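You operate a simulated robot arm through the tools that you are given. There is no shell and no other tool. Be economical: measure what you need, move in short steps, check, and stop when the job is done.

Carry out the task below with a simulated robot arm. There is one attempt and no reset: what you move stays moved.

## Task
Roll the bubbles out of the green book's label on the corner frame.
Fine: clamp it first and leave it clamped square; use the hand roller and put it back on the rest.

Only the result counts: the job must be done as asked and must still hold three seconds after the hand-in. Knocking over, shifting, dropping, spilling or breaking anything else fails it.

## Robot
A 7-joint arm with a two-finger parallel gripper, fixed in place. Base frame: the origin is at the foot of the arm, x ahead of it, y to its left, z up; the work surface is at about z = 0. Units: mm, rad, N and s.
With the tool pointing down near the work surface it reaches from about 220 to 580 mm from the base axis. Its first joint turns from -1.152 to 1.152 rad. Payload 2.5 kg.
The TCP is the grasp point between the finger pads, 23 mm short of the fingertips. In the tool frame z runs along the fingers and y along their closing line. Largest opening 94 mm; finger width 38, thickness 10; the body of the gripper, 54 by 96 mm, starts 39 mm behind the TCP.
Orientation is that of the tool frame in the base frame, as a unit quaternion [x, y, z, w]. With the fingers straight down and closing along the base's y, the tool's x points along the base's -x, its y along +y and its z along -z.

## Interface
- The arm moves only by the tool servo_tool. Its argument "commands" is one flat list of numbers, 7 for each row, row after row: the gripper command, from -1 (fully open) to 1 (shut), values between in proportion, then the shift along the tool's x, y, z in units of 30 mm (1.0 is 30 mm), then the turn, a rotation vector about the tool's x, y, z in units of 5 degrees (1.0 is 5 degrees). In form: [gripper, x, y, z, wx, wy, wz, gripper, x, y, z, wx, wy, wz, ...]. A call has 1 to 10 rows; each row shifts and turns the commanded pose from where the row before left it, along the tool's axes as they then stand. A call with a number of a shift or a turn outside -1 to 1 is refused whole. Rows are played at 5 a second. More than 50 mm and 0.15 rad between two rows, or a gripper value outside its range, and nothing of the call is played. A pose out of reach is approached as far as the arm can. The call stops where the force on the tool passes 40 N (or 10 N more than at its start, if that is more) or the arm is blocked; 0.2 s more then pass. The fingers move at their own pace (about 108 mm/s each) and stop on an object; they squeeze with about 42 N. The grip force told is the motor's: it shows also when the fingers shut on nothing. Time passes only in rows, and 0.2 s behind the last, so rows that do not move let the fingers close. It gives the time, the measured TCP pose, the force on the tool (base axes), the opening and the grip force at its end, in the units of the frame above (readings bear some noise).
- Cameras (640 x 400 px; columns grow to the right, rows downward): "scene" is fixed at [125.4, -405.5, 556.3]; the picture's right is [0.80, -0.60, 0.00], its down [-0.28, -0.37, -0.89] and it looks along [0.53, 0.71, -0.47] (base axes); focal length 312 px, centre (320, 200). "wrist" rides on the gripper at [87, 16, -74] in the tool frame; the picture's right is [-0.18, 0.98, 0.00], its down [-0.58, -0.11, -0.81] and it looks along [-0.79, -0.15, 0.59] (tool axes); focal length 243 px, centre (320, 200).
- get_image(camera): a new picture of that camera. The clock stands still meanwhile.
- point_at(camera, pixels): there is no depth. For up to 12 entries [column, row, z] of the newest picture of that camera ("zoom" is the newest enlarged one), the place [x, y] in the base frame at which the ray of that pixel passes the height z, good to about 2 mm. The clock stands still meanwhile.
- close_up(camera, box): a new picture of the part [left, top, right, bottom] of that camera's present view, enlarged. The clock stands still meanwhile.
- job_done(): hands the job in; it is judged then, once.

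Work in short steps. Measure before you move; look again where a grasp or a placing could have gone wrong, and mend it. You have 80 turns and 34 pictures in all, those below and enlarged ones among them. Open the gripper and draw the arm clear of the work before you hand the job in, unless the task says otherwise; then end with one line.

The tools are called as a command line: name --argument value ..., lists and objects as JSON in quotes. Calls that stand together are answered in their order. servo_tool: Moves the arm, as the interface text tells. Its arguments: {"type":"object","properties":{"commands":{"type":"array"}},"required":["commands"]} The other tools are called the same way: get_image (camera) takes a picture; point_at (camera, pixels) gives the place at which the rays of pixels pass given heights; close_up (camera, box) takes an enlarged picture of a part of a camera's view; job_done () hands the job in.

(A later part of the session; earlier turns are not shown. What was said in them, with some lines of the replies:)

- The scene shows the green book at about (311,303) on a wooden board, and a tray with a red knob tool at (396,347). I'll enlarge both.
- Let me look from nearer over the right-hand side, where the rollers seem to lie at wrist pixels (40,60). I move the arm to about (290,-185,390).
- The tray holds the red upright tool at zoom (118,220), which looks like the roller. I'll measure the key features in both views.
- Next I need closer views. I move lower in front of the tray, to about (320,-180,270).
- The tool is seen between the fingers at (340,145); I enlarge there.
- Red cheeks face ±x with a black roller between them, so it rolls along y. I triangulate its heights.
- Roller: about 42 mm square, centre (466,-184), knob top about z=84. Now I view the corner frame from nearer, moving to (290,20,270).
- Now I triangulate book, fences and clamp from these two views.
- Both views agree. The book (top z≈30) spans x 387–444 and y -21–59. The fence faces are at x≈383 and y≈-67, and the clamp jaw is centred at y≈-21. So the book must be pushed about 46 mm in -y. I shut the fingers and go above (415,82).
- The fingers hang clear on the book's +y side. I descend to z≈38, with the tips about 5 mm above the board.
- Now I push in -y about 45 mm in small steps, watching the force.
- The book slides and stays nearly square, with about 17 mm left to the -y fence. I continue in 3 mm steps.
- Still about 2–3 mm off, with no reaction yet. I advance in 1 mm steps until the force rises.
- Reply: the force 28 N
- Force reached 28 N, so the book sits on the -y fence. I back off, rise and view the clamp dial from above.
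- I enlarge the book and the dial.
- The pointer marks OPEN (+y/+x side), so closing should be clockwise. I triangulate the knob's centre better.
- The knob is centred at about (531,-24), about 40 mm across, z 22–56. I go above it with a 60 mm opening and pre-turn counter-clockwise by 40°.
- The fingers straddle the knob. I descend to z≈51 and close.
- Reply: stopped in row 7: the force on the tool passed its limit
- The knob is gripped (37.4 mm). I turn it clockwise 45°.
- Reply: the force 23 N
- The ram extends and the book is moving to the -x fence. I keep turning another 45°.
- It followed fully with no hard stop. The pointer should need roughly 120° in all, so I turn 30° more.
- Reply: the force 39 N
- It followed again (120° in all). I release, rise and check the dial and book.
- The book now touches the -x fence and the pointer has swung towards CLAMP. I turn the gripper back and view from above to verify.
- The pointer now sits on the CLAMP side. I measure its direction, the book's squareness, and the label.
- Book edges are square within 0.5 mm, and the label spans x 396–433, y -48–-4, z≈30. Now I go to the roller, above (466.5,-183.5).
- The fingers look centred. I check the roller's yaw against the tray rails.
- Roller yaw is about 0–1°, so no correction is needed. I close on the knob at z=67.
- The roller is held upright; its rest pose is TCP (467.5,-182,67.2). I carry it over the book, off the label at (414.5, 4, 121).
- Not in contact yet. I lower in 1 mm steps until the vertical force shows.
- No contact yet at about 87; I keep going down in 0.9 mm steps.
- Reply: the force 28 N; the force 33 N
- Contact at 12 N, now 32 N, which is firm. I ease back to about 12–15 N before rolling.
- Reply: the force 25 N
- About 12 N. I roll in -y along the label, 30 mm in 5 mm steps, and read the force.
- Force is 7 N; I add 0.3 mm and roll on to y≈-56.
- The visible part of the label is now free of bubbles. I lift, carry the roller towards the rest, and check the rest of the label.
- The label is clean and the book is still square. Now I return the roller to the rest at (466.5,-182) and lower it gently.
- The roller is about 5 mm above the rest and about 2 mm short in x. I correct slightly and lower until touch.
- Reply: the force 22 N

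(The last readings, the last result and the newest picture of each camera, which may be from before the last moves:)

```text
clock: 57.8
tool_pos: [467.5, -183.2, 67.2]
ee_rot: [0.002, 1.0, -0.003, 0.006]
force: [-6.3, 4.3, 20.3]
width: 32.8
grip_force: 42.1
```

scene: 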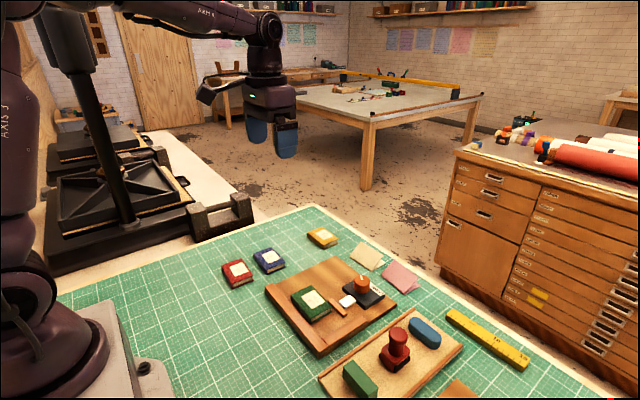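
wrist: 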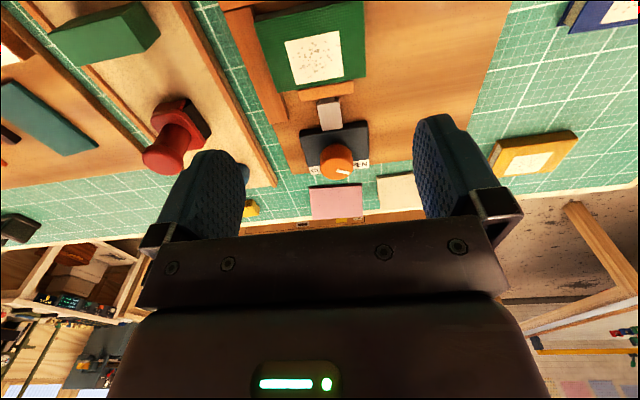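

The roller is standing on the rest. I ease up 0.6 mm, open, and rise straight up.

servo_tool --commands '[1, 0, 0, -0.025, 0, 0, 0, 1, 0, 0, 0, 0, 0, 0, 0.1, 0, 0, 0, 0, 0, 0, -0.28, 0, 0, 0, 0, 0, 0, -0.28, 0, 0, 0, 0, 0, 0, -0.28, 0, 0, -0.5, 0, 0, 0, -0.28, 0, 0, -1, 0, 0, 0, -0.28, 0, 0, -1, 0, 0, 0, -0.28, 0, 0, -1, 0, 0, 0, -0.28, 0, 0, -1, 0, 0, 0]'

servo_tool --commands '[-1, 1, 0, -1, 0, 0, 0, -1, 1, 0, -1, 0, 0, 0, -1, 1, 0, 0, 0, 0, 0, -1, 1, 0, 0, 0, 0, 0, -1, 1, 0, 0, 0, 0, 0, -1, 0, 0, 0, 0, 0, 0]'

get_image --camera "scene"

close_up --camera "scene" --box '[265, 250, 457, 390]'

```text
clock: 60.0
tool_pos: [467.7, -181.1, 203.1]
ee_rot: [0.002, 1.0, -0.003, 0.004]
force: [-0.1, 0.0, 0.9]
width: 60.3
grip_force: 0.0
```

```text
clock: 61.4
tool_pos: [315.3, -183.8, 259.5]
ee_rot: [0.002, 1.0, -0.003, 0.005]
force: [0.9, -0.7, -1.1]
width: 94.1
grip_force: 0.1
```

```text
3 pictures are left
```

scene: 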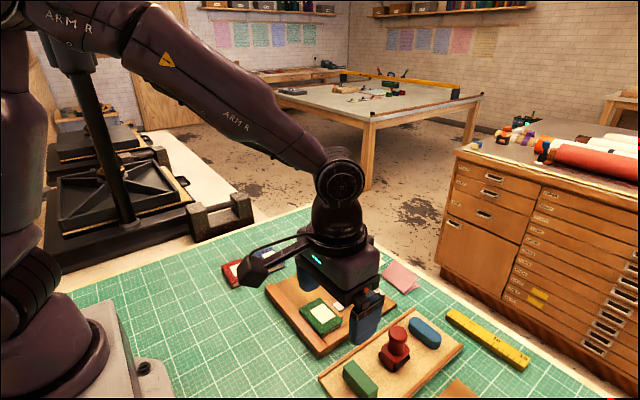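

```text
2.86 times, centred on (361, 320) of scene
```

zoom: 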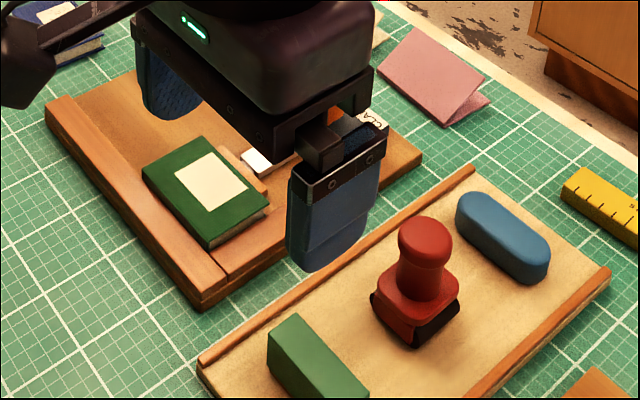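

The roller stands on the rest where it was, the label is smooth, the book is clamped in the corner, and the arm is clear at z≈260. I hand in.

job_done

```text
The job is handed in.
```

I rolled the green book's label smooth, left the book clamped square in the corner frame, and put the hand roller back on its rest; the job is handed in.
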